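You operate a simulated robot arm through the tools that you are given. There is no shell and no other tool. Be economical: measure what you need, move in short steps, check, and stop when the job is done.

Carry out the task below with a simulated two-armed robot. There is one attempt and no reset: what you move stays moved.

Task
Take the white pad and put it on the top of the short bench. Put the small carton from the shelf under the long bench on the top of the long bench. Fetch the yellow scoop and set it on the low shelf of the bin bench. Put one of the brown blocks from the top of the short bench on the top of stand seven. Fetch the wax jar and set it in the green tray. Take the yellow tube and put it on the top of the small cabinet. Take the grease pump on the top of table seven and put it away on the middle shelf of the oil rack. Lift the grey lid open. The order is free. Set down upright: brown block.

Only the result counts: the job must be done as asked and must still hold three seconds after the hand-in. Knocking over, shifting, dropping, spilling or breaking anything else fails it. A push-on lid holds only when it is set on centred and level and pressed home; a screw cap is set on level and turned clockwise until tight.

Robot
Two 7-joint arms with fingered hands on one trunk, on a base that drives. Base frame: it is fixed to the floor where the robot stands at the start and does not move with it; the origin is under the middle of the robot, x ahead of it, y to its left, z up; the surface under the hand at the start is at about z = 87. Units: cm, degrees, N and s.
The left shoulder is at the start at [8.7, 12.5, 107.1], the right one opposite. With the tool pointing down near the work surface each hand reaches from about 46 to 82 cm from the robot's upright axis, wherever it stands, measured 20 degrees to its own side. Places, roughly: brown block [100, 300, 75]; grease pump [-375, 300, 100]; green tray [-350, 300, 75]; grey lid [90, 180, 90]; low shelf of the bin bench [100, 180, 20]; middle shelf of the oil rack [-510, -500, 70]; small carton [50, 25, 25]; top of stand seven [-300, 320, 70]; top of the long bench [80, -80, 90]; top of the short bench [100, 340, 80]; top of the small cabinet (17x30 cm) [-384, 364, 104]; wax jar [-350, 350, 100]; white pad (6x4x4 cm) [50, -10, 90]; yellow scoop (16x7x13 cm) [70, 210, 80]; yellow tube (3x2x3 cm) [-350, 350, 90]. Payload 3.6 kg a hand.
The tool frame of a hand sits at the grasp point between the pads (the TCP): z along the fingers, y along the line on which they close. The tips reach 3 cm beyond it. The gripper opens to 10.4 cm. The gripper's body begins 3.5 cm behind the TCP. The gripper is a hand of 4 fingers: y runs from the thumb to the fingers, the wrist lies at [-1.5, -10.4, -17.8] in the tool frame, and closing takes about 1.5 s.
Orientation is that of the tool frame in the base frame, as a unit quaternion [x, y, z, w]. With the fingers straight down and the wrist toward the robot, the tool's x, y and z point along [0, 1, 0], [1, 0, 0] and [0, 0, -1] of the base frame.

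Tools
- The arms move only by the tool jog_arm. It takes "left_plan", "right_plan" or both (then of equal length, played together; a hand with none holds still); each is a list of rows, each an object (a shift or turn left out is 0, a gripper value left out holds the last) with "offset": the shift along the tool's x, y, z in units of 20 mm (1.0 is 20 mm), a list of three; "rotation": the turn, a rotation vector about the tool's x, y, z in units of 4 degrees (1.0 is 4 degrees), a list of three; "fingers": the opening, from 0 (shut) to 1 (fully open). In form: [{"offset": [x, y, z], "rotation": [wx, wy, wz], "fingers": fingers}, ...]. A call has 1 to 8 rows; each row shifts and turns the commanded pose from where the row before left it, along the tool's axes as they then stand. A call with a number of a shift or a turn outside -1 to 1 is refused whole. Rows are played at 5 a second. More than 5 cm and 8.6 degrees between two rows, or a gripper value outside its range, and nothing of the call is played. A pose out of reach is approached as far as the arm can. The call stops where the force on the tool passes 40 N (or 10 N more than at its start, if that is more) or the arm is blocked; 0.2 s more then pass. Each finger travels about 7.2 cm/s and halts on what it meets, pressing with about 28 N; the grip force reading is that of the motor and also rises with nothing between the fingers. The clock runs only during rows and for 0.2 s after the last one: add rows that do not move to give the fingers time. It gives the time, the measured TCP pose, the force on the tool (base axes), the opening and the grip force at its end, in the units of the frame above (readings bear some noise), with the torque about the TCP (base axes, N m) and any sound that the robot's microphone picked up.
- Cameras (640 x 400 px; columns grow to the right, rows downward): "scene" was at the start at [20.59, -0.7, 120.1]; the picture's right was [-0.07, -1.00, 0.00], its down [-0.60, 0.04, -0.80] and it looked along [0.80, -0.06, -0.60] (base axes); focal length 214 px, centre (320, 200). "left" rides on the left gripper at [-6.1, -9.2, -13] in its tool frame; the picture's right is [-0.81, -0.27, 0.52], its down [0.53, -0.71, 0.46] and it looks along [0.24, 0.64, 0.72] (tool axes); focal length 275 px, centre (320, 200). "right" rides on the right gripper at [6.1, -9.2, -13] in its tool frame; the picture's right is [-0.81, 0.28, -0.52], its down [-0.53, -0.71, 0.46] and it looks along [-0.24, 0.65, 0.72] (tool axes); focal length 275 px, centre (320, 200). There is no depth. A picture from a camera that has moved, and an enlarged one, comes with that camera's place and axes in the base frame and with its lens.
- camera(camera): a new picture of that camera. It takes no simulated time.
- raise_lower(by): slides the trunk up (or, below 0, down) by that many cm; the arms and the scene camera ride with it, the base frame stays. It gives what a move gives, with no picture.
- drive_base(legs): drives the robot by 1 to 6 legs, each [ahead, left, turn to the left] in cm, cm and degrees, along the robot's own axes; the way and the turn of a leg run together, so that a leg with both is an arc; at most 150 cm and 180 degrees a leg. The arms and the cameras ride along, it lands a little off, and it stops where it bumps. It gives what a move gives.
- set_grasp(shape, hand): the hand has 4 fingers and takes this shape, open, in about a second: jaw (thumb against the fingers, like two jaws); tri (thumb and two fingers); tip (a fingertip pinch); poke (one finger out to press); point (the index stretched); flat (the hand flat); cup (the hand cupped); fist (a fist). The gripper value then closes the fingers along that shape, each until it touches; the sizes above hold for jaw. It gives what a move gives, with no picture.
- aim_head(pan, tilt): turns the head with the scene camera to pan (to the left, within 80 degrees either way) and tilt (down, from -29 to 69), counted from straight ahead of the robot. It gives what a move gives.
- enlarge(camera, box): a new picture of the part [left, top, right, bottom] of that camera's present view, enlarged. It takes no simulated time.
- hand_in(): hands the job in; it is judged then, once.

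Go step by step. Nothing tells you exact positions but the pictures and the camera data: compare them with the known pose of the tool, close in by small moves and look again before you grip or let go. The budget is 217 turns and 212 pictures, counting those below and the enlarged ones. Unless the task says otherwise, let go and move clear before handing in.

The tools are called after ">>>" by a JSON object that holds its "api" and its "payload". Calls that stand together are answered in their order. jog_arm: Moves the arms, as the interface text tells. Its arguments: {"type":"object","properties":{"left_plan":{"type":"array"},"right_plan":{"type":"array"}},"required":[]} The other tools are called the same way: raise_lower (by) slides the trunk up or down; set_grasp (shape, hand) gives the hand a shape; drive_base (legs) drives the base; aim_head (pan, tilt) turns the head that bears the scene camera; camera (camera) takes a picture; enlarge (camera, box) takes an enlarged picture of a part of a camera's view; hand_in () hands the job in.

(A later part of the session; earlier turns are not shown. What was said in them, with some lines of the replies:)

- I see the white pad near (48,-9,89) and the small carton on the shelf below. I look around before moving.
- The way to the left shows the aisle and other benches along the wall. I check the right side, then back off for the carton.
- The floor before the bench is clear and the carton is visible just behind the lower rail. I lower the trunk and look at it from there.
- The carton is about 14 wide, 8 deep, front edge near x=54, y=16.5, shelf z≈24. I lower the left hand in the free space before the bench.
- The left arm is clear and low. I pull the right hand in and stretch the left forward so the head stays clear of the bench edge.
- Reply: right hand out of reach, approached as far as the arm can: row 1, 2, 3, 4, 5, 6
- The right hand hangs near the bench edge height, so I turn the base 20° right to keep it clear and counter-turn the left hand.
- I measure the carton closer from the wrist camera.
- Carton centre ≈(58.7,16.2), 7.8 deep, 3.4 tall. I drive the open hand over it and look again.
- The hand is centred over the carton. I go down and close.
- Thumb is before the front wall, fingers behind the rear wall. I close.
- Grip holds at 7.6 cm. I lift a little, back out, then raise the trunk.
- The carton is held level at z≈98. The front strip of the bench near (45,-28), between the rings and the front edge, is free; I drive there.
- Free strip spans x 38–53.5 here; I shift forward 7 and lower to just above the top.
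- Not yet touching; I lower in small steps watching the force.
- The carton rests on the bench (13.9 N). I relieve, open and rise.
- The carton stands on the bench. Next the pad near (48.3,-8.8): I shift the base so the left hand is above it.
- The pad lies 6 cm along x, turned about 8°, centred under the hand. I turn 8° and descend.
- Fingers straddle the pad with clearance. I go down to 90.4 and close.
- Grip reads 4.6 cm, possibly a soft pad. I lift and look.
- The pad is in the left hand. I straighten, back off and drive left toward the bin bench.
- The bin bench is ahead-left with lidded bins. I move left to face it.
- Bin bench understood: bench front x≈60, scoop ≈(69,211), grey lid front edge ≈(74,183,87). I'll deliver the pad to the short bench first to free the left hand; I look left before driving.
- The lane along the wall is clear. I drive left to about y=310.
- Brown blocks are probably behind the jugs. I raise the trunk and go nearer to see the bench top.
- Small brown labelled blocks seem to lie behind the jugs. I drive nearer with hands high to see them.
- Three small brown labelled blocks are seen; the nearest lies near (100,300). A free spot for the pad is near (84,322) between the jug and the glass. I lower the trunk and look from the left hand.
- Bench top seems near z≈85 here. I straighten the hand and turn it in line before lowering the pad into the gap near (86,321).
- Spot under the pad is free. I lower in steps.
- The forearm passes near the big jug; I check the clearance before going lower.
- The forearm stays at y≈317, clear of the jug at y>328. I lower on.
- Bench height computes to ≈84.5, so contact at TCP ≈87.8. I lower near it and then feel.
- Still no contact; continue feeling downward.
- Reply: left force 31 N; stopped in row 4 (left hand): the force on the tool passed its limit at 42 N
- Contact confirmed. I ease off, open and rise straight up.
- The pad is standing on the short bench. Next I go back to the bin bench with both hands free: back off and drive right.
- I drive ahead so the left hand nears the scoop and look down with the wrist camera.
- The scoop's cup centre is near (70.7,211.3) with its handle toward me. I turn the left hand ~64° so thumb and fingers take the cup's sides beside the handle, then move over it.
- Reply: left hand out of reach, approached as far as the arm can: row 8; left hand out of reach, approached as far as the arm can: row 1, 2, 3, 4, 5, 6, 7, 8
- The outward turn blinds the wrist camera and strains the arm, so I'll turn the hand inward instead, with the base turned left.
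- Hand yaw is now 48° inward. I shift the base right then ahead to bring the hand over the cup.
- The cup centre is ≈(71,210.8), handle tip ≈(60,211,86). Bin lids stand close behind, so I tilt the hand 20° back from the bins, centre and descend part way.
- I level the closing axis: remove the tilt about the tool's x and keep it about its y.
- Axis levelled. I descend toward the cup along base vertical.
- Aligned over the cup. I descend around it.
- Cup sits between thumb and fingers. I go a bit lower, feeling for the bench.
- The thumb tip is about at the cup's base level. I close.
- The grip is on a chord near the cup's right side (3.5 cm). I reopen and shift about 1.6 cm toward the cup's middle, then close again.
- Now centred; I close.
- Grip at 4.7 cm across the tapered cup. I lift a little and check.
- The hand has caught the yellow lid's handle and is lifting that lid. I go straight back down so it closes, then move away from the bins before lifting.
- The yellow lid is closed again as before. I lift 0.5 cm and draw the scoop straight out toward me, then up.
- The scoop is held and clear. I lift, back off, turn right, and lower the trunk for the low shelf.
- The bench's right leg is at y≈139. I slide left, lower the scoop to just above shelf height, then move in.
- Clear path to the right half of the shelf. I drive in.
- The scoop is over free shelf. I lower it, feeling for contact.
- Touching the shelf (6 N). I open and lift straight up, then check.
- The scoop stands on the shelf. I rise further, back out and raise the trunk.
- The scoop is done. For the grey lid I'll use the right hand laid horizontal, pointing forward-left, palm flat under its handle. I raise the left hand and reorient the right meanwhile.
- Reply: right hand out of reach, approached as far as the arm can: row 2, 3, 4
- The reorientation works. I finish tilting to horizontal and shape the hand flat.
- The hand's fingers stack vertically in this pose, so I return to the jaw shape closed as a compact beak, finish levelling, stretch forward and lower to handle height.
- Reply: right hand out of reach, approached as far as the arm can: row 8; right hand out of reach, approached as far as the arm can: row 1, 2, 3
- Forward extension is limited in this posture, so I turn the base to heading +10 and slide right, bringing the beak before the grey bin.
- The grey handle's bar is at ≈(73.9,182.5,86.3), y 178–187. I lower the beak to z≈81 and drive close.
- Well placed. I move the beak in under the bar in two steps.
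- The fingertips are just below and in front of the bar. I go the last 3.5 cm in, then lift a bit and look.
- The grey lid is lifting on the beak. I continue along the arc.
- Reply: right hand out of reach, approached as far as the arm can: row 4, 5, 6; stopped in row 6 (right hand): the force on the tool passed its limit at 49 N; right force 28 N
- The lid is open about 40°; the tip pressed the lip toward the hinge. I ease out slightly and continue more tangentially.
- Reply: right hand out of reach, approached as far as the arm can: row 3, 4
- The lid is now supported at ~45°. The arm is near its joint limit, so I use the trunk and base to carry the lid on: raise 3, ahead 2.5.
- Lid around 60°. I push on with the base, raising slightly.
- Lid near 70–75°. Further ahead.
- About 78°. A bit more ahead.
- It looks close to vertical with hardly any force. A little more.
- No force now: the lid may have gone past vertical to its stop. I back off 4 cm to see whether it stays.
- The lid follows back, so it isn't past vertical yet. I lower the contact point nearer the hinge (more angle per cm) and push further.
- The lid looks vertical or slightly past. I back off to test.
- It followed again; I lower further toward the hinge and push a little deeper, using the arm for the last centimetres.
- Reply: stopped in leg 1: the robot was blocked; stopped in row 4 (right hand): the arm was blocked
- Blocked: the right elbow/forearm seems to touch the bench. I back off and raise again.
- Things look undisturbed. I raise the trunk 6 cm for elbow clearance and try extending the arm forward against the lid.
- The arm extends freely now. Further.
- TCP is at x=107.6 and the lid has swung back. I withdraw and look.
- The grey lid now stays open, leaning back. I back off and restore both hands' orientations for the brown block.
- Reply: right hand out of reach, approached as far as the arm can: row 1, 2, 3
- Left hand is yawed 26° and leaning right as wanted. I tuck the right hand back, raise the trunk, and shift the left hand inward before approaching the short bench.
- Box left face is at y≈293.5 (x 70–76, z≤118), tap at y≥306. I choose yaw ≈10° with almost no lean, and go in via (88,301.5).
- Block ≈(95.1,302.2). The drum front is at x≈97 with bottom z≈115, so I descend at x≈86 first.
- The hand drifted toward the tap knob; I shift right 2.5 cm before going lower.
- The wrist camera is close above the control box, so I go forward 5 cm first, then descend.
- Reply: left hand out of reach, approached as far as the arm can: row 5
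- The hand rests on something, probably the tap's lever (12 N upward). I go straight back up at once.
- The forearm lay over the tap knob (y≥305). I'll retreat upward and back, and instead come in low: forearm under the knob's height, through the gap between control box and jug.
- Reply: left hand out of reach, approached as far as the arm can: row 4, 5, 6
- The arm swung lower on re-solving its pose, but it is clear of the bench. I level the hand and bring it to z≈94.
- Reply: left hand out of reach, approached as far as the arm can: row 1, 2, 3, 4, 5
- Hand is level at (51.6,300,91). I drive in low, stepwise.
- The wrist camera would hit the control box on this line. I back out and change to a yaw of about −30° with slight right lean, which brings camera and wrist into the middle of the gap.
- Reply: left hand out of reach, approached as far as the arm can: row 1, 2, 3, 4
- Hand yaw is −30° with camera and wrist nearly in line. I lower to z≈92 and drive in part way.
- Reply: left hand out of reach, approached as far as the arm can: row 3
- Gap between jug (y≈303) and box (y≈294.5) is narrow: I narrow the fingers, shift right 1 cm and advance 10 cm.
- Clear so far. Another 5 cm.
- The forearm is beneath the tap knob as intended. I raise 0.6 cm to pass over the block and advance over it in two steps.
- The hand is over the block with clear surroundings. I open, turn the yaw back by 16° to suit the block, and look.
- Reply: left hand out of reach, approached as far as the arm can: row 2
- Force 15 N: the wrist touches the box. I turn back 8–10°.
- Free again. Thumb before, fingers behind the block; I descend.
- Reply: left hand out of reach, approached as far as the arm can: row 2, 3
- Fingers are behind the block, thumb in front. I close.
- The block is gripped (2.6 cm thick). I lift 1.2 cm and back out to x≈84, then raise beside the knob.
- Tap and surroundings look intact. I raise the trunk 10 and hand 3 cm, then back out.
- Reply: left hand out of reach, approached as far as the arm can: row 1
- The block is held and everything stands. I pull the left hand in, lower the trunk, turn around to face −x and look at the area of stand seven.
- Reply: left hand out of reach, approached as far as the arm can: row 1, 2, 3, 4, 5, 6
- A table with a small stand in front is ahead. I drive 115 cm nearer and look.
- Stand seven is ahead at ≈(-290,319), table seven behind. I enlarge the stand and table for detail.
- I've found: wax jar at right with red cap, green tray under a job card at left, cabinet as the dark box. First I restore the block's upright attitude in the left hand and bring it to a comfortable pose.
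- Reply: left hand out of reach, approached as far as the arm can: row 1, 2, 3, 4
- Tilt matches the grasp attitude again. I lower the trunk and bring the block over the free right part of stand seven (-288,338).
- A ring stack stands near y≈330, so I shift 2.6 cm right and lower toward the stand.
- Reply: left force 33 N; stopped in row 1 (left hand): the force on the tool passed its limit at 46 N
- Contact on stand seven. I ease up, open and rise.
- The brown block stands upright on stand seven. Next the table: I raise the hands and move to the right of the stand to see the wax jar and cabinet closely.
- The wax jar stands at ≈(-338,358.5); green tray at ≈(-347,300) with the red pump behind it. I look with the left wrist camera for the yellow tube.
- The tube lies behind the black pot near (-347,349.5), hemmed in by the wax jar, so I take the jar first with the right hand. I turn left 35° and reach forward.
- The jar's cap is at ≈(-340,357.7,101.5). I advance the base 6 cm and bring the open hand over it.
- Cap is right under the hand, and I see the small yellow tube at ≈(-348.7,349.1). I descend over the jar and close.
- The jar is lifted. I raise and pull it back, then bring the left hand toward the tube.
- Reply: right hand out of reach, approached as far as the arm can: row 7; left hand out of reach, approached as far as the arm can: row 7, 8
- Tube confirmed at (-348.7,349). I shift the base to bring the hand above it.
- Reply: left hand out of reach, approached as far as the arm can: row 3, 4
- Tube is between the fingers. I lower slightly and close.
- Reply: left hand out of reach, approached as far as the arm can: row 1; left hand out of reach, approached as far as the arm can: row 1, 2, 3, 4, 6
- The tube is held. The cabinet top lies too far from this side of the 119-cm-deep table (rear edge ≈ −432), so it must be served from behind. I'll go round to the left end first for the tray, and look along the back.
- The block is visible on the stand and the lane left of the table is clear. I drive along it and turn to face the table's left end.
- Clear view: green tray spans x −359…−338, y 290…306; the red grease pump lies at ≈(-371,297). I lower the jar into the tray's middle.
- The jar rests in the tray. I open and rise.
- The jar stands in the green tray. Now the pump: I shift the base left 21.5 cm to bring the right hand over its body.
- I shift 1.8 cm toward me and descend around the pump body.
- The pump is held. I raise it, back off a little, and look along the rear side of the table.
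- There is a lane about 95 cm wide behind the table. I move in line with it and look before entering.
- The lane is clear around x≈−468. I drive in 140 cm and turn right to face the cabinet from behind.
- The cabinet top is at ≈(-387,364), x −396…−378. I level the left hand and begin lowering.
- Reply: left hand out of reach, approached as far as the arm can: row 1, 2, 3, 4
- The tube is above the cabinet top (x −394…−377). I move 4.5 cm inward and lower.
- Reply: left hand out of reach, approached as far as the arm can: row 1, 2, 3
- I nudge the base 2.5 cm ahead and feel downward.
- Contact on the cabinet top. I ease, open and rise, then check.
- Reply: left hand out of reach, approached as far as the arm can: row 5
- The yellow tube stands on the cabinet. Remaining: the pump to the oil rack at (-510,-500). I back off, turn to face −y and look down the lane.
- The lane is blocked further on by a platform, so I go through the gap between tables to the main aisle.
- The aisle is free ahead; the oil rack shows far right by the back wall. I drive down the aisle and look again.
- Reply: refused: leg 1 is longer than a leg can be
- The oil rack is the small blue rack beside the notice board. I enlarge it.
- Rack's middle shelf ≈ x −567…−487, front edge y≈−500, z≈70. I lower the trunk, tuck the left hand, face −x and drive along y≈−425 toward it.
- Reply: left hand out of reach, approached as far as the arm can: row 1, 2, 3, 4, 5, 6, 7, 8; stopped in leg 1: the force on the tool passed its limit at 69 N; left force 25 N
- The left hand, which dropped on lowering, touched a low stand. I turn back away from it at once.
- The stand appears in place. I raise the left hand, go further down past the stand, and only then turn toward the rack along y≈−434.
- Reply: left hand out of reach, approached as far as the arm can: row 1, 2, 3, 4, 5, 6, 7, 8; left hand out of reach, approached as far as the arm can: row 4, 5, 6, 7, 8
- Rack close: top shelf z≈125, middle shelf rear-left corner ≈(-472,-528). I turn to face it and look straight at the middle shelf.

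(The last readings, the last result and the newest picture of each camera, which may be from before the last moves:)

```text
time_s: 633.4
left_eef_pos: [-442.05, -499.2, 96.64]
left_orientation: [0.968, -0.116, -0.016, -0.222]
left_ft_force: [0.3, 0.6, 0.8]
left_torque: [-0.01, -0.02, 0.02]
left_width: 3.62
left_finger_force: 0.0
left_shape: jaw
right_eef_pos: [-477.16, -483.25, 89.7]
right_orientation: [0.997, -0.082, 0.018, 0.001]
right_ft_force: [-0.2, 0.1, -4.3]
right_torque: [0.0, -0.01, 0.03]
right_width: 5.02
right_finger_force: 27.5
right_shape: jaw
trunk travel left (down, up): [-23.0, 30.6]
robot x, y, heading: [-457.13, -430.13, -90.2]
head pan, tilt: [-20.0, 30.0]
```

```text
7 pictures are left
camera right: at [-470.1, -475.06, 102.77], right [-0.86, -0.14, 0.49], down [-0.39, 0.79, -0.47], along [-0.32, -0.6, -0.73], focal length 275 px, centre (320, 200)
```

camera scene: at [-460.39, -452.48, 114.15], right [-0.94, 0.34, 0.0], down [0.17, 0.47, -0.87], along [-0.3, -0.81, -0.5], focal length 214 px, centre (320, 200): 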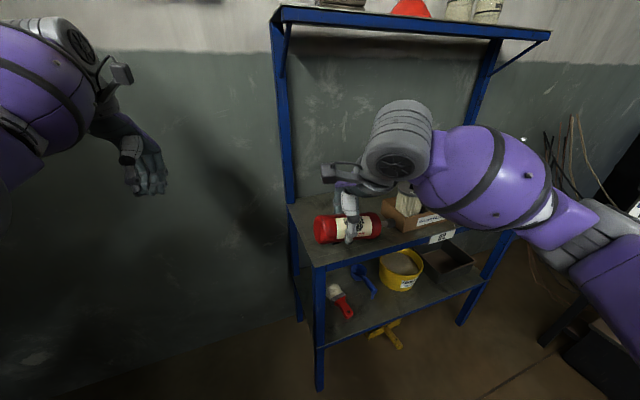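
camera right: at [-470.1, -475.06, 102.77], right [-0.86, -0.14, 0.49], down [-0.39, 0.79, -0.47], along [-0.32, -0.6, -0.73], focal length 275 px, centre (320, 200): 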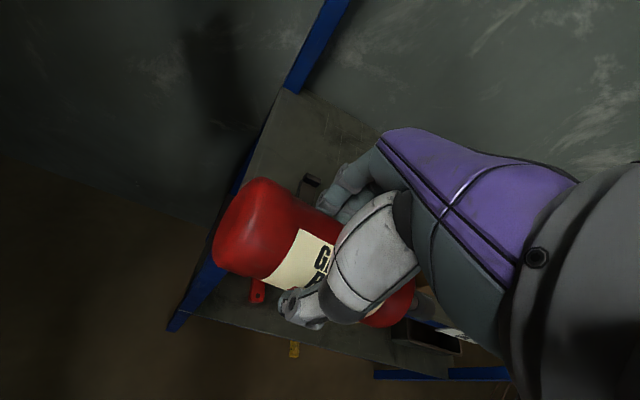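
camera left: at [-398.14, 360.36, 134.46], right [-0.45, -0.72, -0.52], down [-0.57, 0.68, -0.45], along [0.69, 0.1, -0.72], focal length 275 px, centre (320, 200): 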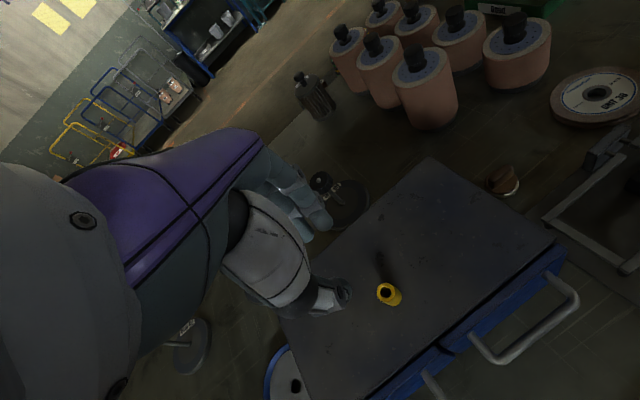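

There is a free front strip (y −491…−501, x −475…−502) before the black pliers. I move the pump over it and lower.

>>> {"api": "drive_base", "payload": {"legs": [[13.2, -4.8, 0]]}}

>>> {"api": "jog_arm", "payload": {"right_plan": [{"offset": [0, 0, 1]}, {"offset": [0, 0, 1]}, {"offset": [0, 0, 1]}, {"offset": [0, 0, 1]}, {"offset": [0, 0, 1]}, {}]}}

>>> {"api": "camera", "payload": {"camera": "right"}}

```text
time_s: 634.7
left_eef_pos: [-446.73, -512.63, 96.83]
left_orientation: [0.968, -0.114, -0.017, -0.223]
left_ft_force: [-0.2, -0.5, -0.4]
left_torque: [0.01, -0.02, 0.01]
left_width: 3.62
left_finger_force: 0.0
left_shape: jaw
right_eef_pos: [-481.93, -496.65, 89.55]
right_orientation: [0.997, -0.08, 0.018, 0.001]
right_ft_force: [0.3, 0.4, -4.7]
right_torque: [0.01, -0.05, 0.0]
right_width: 5.0
right_finger_force: 27.9
right_shape: jaw
trunk travel left (down, up): [-23.0, 30.6]
robot x, y, heading: [-462.07, -443.52, -89.5]
head pan, tilt: [-20.0, 30.0]
```

```text
time_s: 636.1
left_eef_pos: [-446.57, -512.48, 96.74]
left_orientation: [0.968, -0.114, -0.017, -0.222]
left_ft_force: [-0.3, -0.6, 0.1]
left_torque: [0.02, -0.04, 0.01]
left_width: 3.63
left_finger_force: 0.0
left_shape: jaw
right_eef_pos: [-481.58, -496.62, 79.89]
right_orientation: [0.997, -0.08, 0.017, 0.002]
right_ft_force: [0.3, 1.4, 0.7]
right_torque: [0.02, -0.08, 0.02]
right_width: 5.0
right_finger_force: 28.3
right_shape: jaw
trunk travel left (down, up): [-23.0, 30.6]
robot x, y, heading: [-462.36, -443.45, -90.0]
head pan, tilt: [-20.0, 30.0]
```

```text
6 pictures are left
camera right: at [-474.55, -488.4, 92.97], right [-0.86, -0.14, 0.49], down [-0.4, 0.79, -0.48], along [-0.32, -0.6, -0.73], focal length 275 px, centre (320, 200)
```

right: 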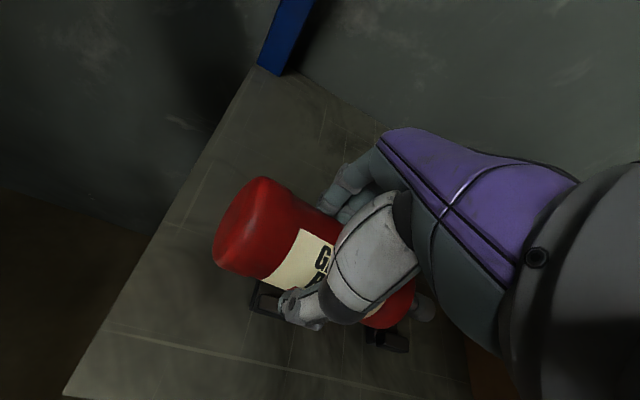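

The black pliers lie under the pump (light touch). I lift at once and move the pump further back to the free rear area.

>>> {"api": "jog_arm", "payload": {"right_plan": [{"offset": [0, 0, -1]}, {"offset": [0, 0, -1]}, {"offset": [0, 1, 0]}, {"offset": [0, 1, 0]}, {"offset": [0, 1, 0]}, {"offset": [0, 1, 0]}, {"offset": [0, 1, 0]}, {"offset": [0, 1, 0]}]}}

>>> {"api": "camera", "payload": {"camera": "right"}}

```text
time_s: 637.9
left_eef_pos: [-446.72, -512.6, 96.68]
left_orientation: [0.968, -0.114, -0.018, -0.222]
left_ft_force: [0.9, -0.2, 0.7]
left_torque: [-0.01, -0.06, 0.0]
left_width: 3.65
left_finger_force: 0.0
left_shape: jaw
right_eef_pos: [-483.52, -508.48, 83.65]
right_orientation: [0.997, -0.08, 0.017, 0.001]
right_ft_force: [0.0, -0.3, -4.1]
right_torque: [-0.04, -0.05, 0.01]
right_width: 5.0
right_finger_force: 28.3
right_shape: jaw
trunk travel left (down, up): [-23.0, 30.6]
robot x, y, heading: [-462.13, -443.55, -90.2]
head pan, tilt: [-20.0, 30.0]
```

```text
5 pictures are left
camera right: at [-476.45, -500.34, 96.73], right [-0.86, -0.14, 0.49], down [-0.4, 0.79, -0.47], along [-0.32, -0.6, -0.73], focal length 275 px, centre (320, 200)
```

right: 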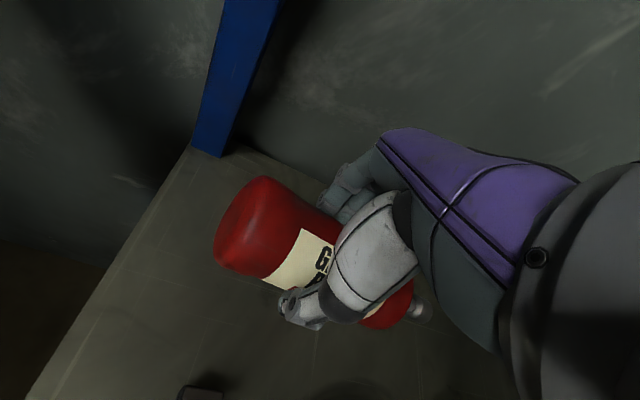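

Behind the pliers it's free. I lower with feeling.

>>> {"api": "jog_arm", "payload": {"right_plan": [{"offset": [0, 0, 0.8]}, {"offset": [0, 0, 0.8]}, {"offset": [0, 0, 0.4]}, {}, {}]}}

>>> {"api": "jog_arm", "payload": {"right_plan": [{"offset": [0, 0, 0.2]}, {}, {}]}}

>>> {"api": "jog_arm", "payload": {"right_plan": [{"offset": [0, 0, 0.2]}, {}, {}]}}

>>> {"api": "jog_arm", "payload": {"right_plan": [{"offset": [0, 0, 0.2]}, {}, {}]}}

```text
time_s: 639.1
left_eef_pos: [-446.69, -512.49, 96.65]
left_orientation: [0.968, -0.114, -0.017, -0.222]
left_ft_force: [-0.6, -0.8, 0.0]
left_torque: [-0.03, 0.03, 0.01]
left_width: 3.62
left_finger_force: 0.1
left_shape: jaw
right_eef_pos: [-483.47, -508.42, 79.8]
right_orientation: [0.997, -0.08, 0.017, 0.001]
right_ft_force: [1.0, -0.4, -3.6]
right_torque: [0.01, -0.03, 0.0]
right_width: 5.01
right_finger_force: 28.5
right_shape: jaw
trunk travel left (down, up): [-23.0, 30.6]
robot x, y, heading: [-462.38, -443.64, -90.0]
head pan, tilt: [-20.0, 30.0]
```

```text
time_s: 639.9
left_eef_pos: [-446.76, -512.63, 96.7]
left_orientation: [0.968, -0.115, -0.017, -0.222]
left_ft_force: [-0.1, -0.4, -0.6]
left_torque: [0.0, -0.03, 0.01]
left_width: 3.63
left_finger_force: 0.1
left_shape: jaw
right_eef_pos: [-483.36, -508.39, 79.4]
right_orientation: [0.997, -0.08, 0.018, 0.002]
right_ft_force: [1.0, -1.3, -1.5]
right_torque: [-0.05, 0.12, 0.04]
right_width: 5.06
right_finger_force: 27.8
right_shape: jaw
trunk travel left (down, up): [-23.0, 30.6]
robot x, y, heading: [-462.22, -443.63, -90.0]
head pan, tilt: [-20.0, 30.0]
```

```text
time_s: 640.7
left_eef_pos: [-446.65, -512.45, 96.65]
left_orientation: [0.968, -0.114, -0.017, -0.221]
left_ft_force: [-0.8, 0.4, -1.0]
left_torque: [0.01, -0.03, -0.01]
left_width: 3.63
left_finger_force: 0.0
left_shape: jaw
right_eef_pos: [-483.33, -508.32, 78.91]
right_orientation: [0.997, -0.081, 0.016, 0.001]
right_ft_force: [1.1, 0.5, -0.3]
right_torque: [0.0, 0.13, 0.0]
right_width: 5.01
right_finger_force: 28.0
right_shape: jaw
trunk travel left (down, up): [-23.0, 30.6]
robot x, y, heading: [-462.58, -443.68, -89.9]
head pan, tilt: [-20.0, 30.0]
```

```text
time_s: 641.5
left_eef_pos: [-446.57, -512.37, 96.87]
left_orientation: [0.968, -0.114, -0.017, -0.222]
left_ft_force: [-0.5, 1.4, -0.4]
left_torque: [0.0, 0.0, -0.02]
left_width: 3.63
left_finger_force: 0.0
left_shape: jaw
right_eef_pos: [-483.37, -508.49, 78.63]
right_orientation: [0.997, -0.08, 0.018, 0.004]
right_ft_force: [1.2, 0.8, 5.1]
right_torque: [0.03, 0.15, -0.01]
right_width: 5.02
right_finger_force: 28.2
right_shape: jaw
trunk travel left (down, up): [-23.0, 30.6]
robot x, y, heading: [-462.61, -443.59, -90.1]
head pan, tilt: [-20.0, 30.0]
```

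It rests on the shelf. I open gently, rise and check.

>>> {"api": "jog_arm", "payload": {"right_plan": [{"fingers": 0.6}, {}, {}, {"fingers": 0.72}, {}, {}, {"offset": [0, 0, -0.5]}, {"offset": [0, 0, -1]}]}}

>>> {"api": "jog_arm", "payload": {"right_plan": [{"offset": [0, 0, -1]}, {"offset": [0, 0, -1]}, {"offset": [0, 0, -1]}, {"offset": [0, 0, -1]}, {}]}}

>>> {"api": "camera", "payload": {"camera": "right"}}

```text
time_s: 643.3
left_eef_pos: [-446.58, -512.5, 96.71]
left_orientation: [0.968, -0.114, -0.017, -0.222]
left_ft_force: [-0.3, -0.2, 0.4]
left_torque: [0.0, 0.05, 0.0]
left_width: 3.65
left_finger_force: 0.0
left_shape: jaw
right_eef_pos: [-483.51, -508.53, 81.68]
right_orientation: [0.997, -0.08, 0.017, 0.003]
right_ft_force: [-0.2, -0.2, 0.4]
right_torque: [0.0, 0.01, -0.01]
right_width: 7.48
right_finger_force: 0.1
right_shape: jaw
trunk travel left (down, up): [-23.0, 30.6]
robot x, y, heading: [-461.61, -443.48, -90.0]
head pan, tilt: [-20.0, 30.0]
```

```text
time_s: 644.5
left_eef_pos: [-446.62, -512.63, 96.77]
left_orientation: [0.968, -0.114, -0.017, -0.222]
left_ft_force: [-0.6, 0.6, 0.1]
left_torque: [-0.01, 0.0, 0.02]
left_width: 3.63
left_finger_force: 0.0
left_shape: jaw
right_eef_pos: [-483.74, -508.53, 89.51]
right_orientation: [0.997, -0.081, 0.016, 0.002]
right_ft_force: [0.0, 0.2, 0.6]
right_torque: [0.03, 0.03, 0.01]
right_width: 7.48
right_finger_force: 0.0
right_shape: jaw
trunk travel left (down, up): [-23.0, 30.6]
robot x, y, heading: [-462.34, -443.42, -90.2]
head pan, tilt: [-20.0, 30.0]
```

```text
4 pictures are left
camera right: at [-476.73, -500.24, 102.63], right [-0.86, -0.14, 0.49], down [-0.4, 0.79, -0.47], along [-0.32, -0.6, -0.73], focal length 275 px, centre (320, 200)
```

right: 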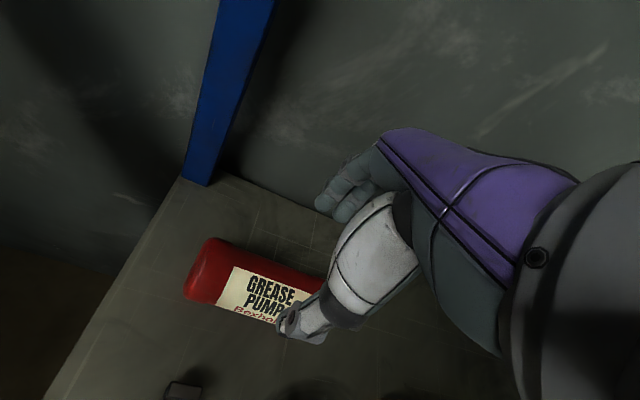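

The pump lies on the middle shelf, label up. I draw the hands clear and take a last look at the rack.

>>> {"api": "jog_arm", "payload": {"right_plan": [{"offset": [0, 0, -1]}, {"offset": [0, -1, 0]}, {"offset": [0, -1, 0]}, {"offset": [0, -1, 0]}, {"offset": [0, -1, 0]}, {"offset": [0, -1, 0]}, {"offset": [0, -1, 0]}]}}

>>> {"api": "drive_base", "payload": {"legs": [[-15, 2, 0]]}}

>>> {"api": "camera", "payload": {"camera": "scene"}}

```text
time_s: 646.1
left_eef_pos: [-446.72, -512.54, 96.66]
left_orientation: [0.968, -0.114, -0.018, -0.222]
left_ft_force: [0.4, 0.1, 0.4]
left_torque: [0.01, 0.02, 0.01]
left_width: 3.63
left_finger_force: 0.0
left_shape: jaw
right_eef_pos: [-481.81, -496.52, 91.62]
right_orientation: [0.997, -0.08, 0.018, 0.001]
right_ft_force: [0.3, 0.6, 0.6]
right_torque: [-0.01, 0.0, 0.02]
right_width: 7.47
right_finger_force: 0.2
right_shape: jaw
trunk travel left (down, up): [-23.0, 30.6]
robot x, y, heading: [-462.43, -443.61, -90.1]
head pan, tilt: [-20.0, 30.0]
```

```text
time_s: 647.5
left_eef_pos: [-444.66, -497.52, 96.75]
left_orientation: [0.968, -0.114, -0.017, -0.222]
left_ft_force: [1.2, 1.1, 0.9]
left_torque: [-0.01, 0.01, 0.01]
left_width: 3.66
left_finger_force: 0.1
left_shape: jaw
right_eef_pos: [-479.78, -481.57, 91.67]
right_orientation: [0.997, -0.08, 0.017, 0.002]
right_ft_force: [-0.1, -0.4, 0.2]
right_torque: [-0.03, 0.0, -0.05]
right_width: 7.46
right_finger_force: 0.0
right_shape: jaw
trunk travel left (down, up): [-23.0, 30.6]
robot x, y, heading: [-460.25, -428.6, -89.8]
head pan, tilt: [-20.0, 30.0]
```

```text
3 pictures are left
camera scene: at [-463.18, -450.73, 114.17], right [-0.94, 0.34, 0.0], down [0.17, 0.47, -0.87], along [-0.29, -0.81, -0.5], focal length 214 px, centre (320, 200)
```

scene: 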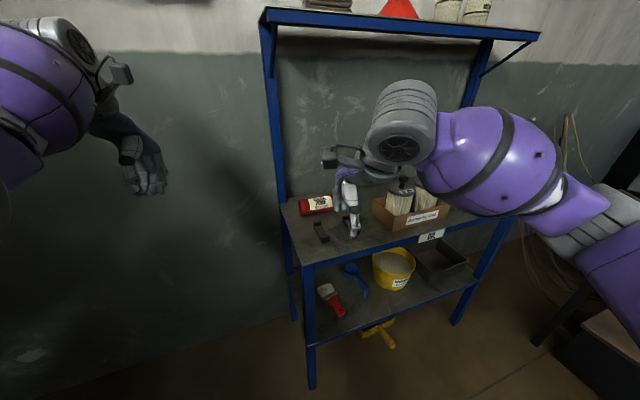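

The pump lies on the oil rack's middle shelf and both hands are clear. All eight items have been done, so I hand in.

>>> {"api": "hand_in", "payload": {}}

```text
The job is handed in.
```

I carried out all eight parts of the task and handed the job in. These are the contacts and checks that could count against it:

- **Stand near the oil rack:** while I turned toward the rack, the left hand hit a low stand with about 69 N. In the picture afterwards it looked in place, but I could not rule out a small shift.
- **Yellow bin lid:** lifting the scoop caught this lid's handle and raised it. I lowered the hand and the lid closed as before.
- **Resin tap and control box:** the left forearm touched the tap's ball handle (about 12 N) and the wrist pressed the control box (about 15 N) while I took the brown block. Both looked unchanged afterwards.
- **Black pliers on the oil rack:** the pump touched them lightly before I moved it further back. They looked undisturbed.
- **Grey lid:** it leaned back past vertical and stayed up when I withdrew the hand, but I did not look at it again before handing in.
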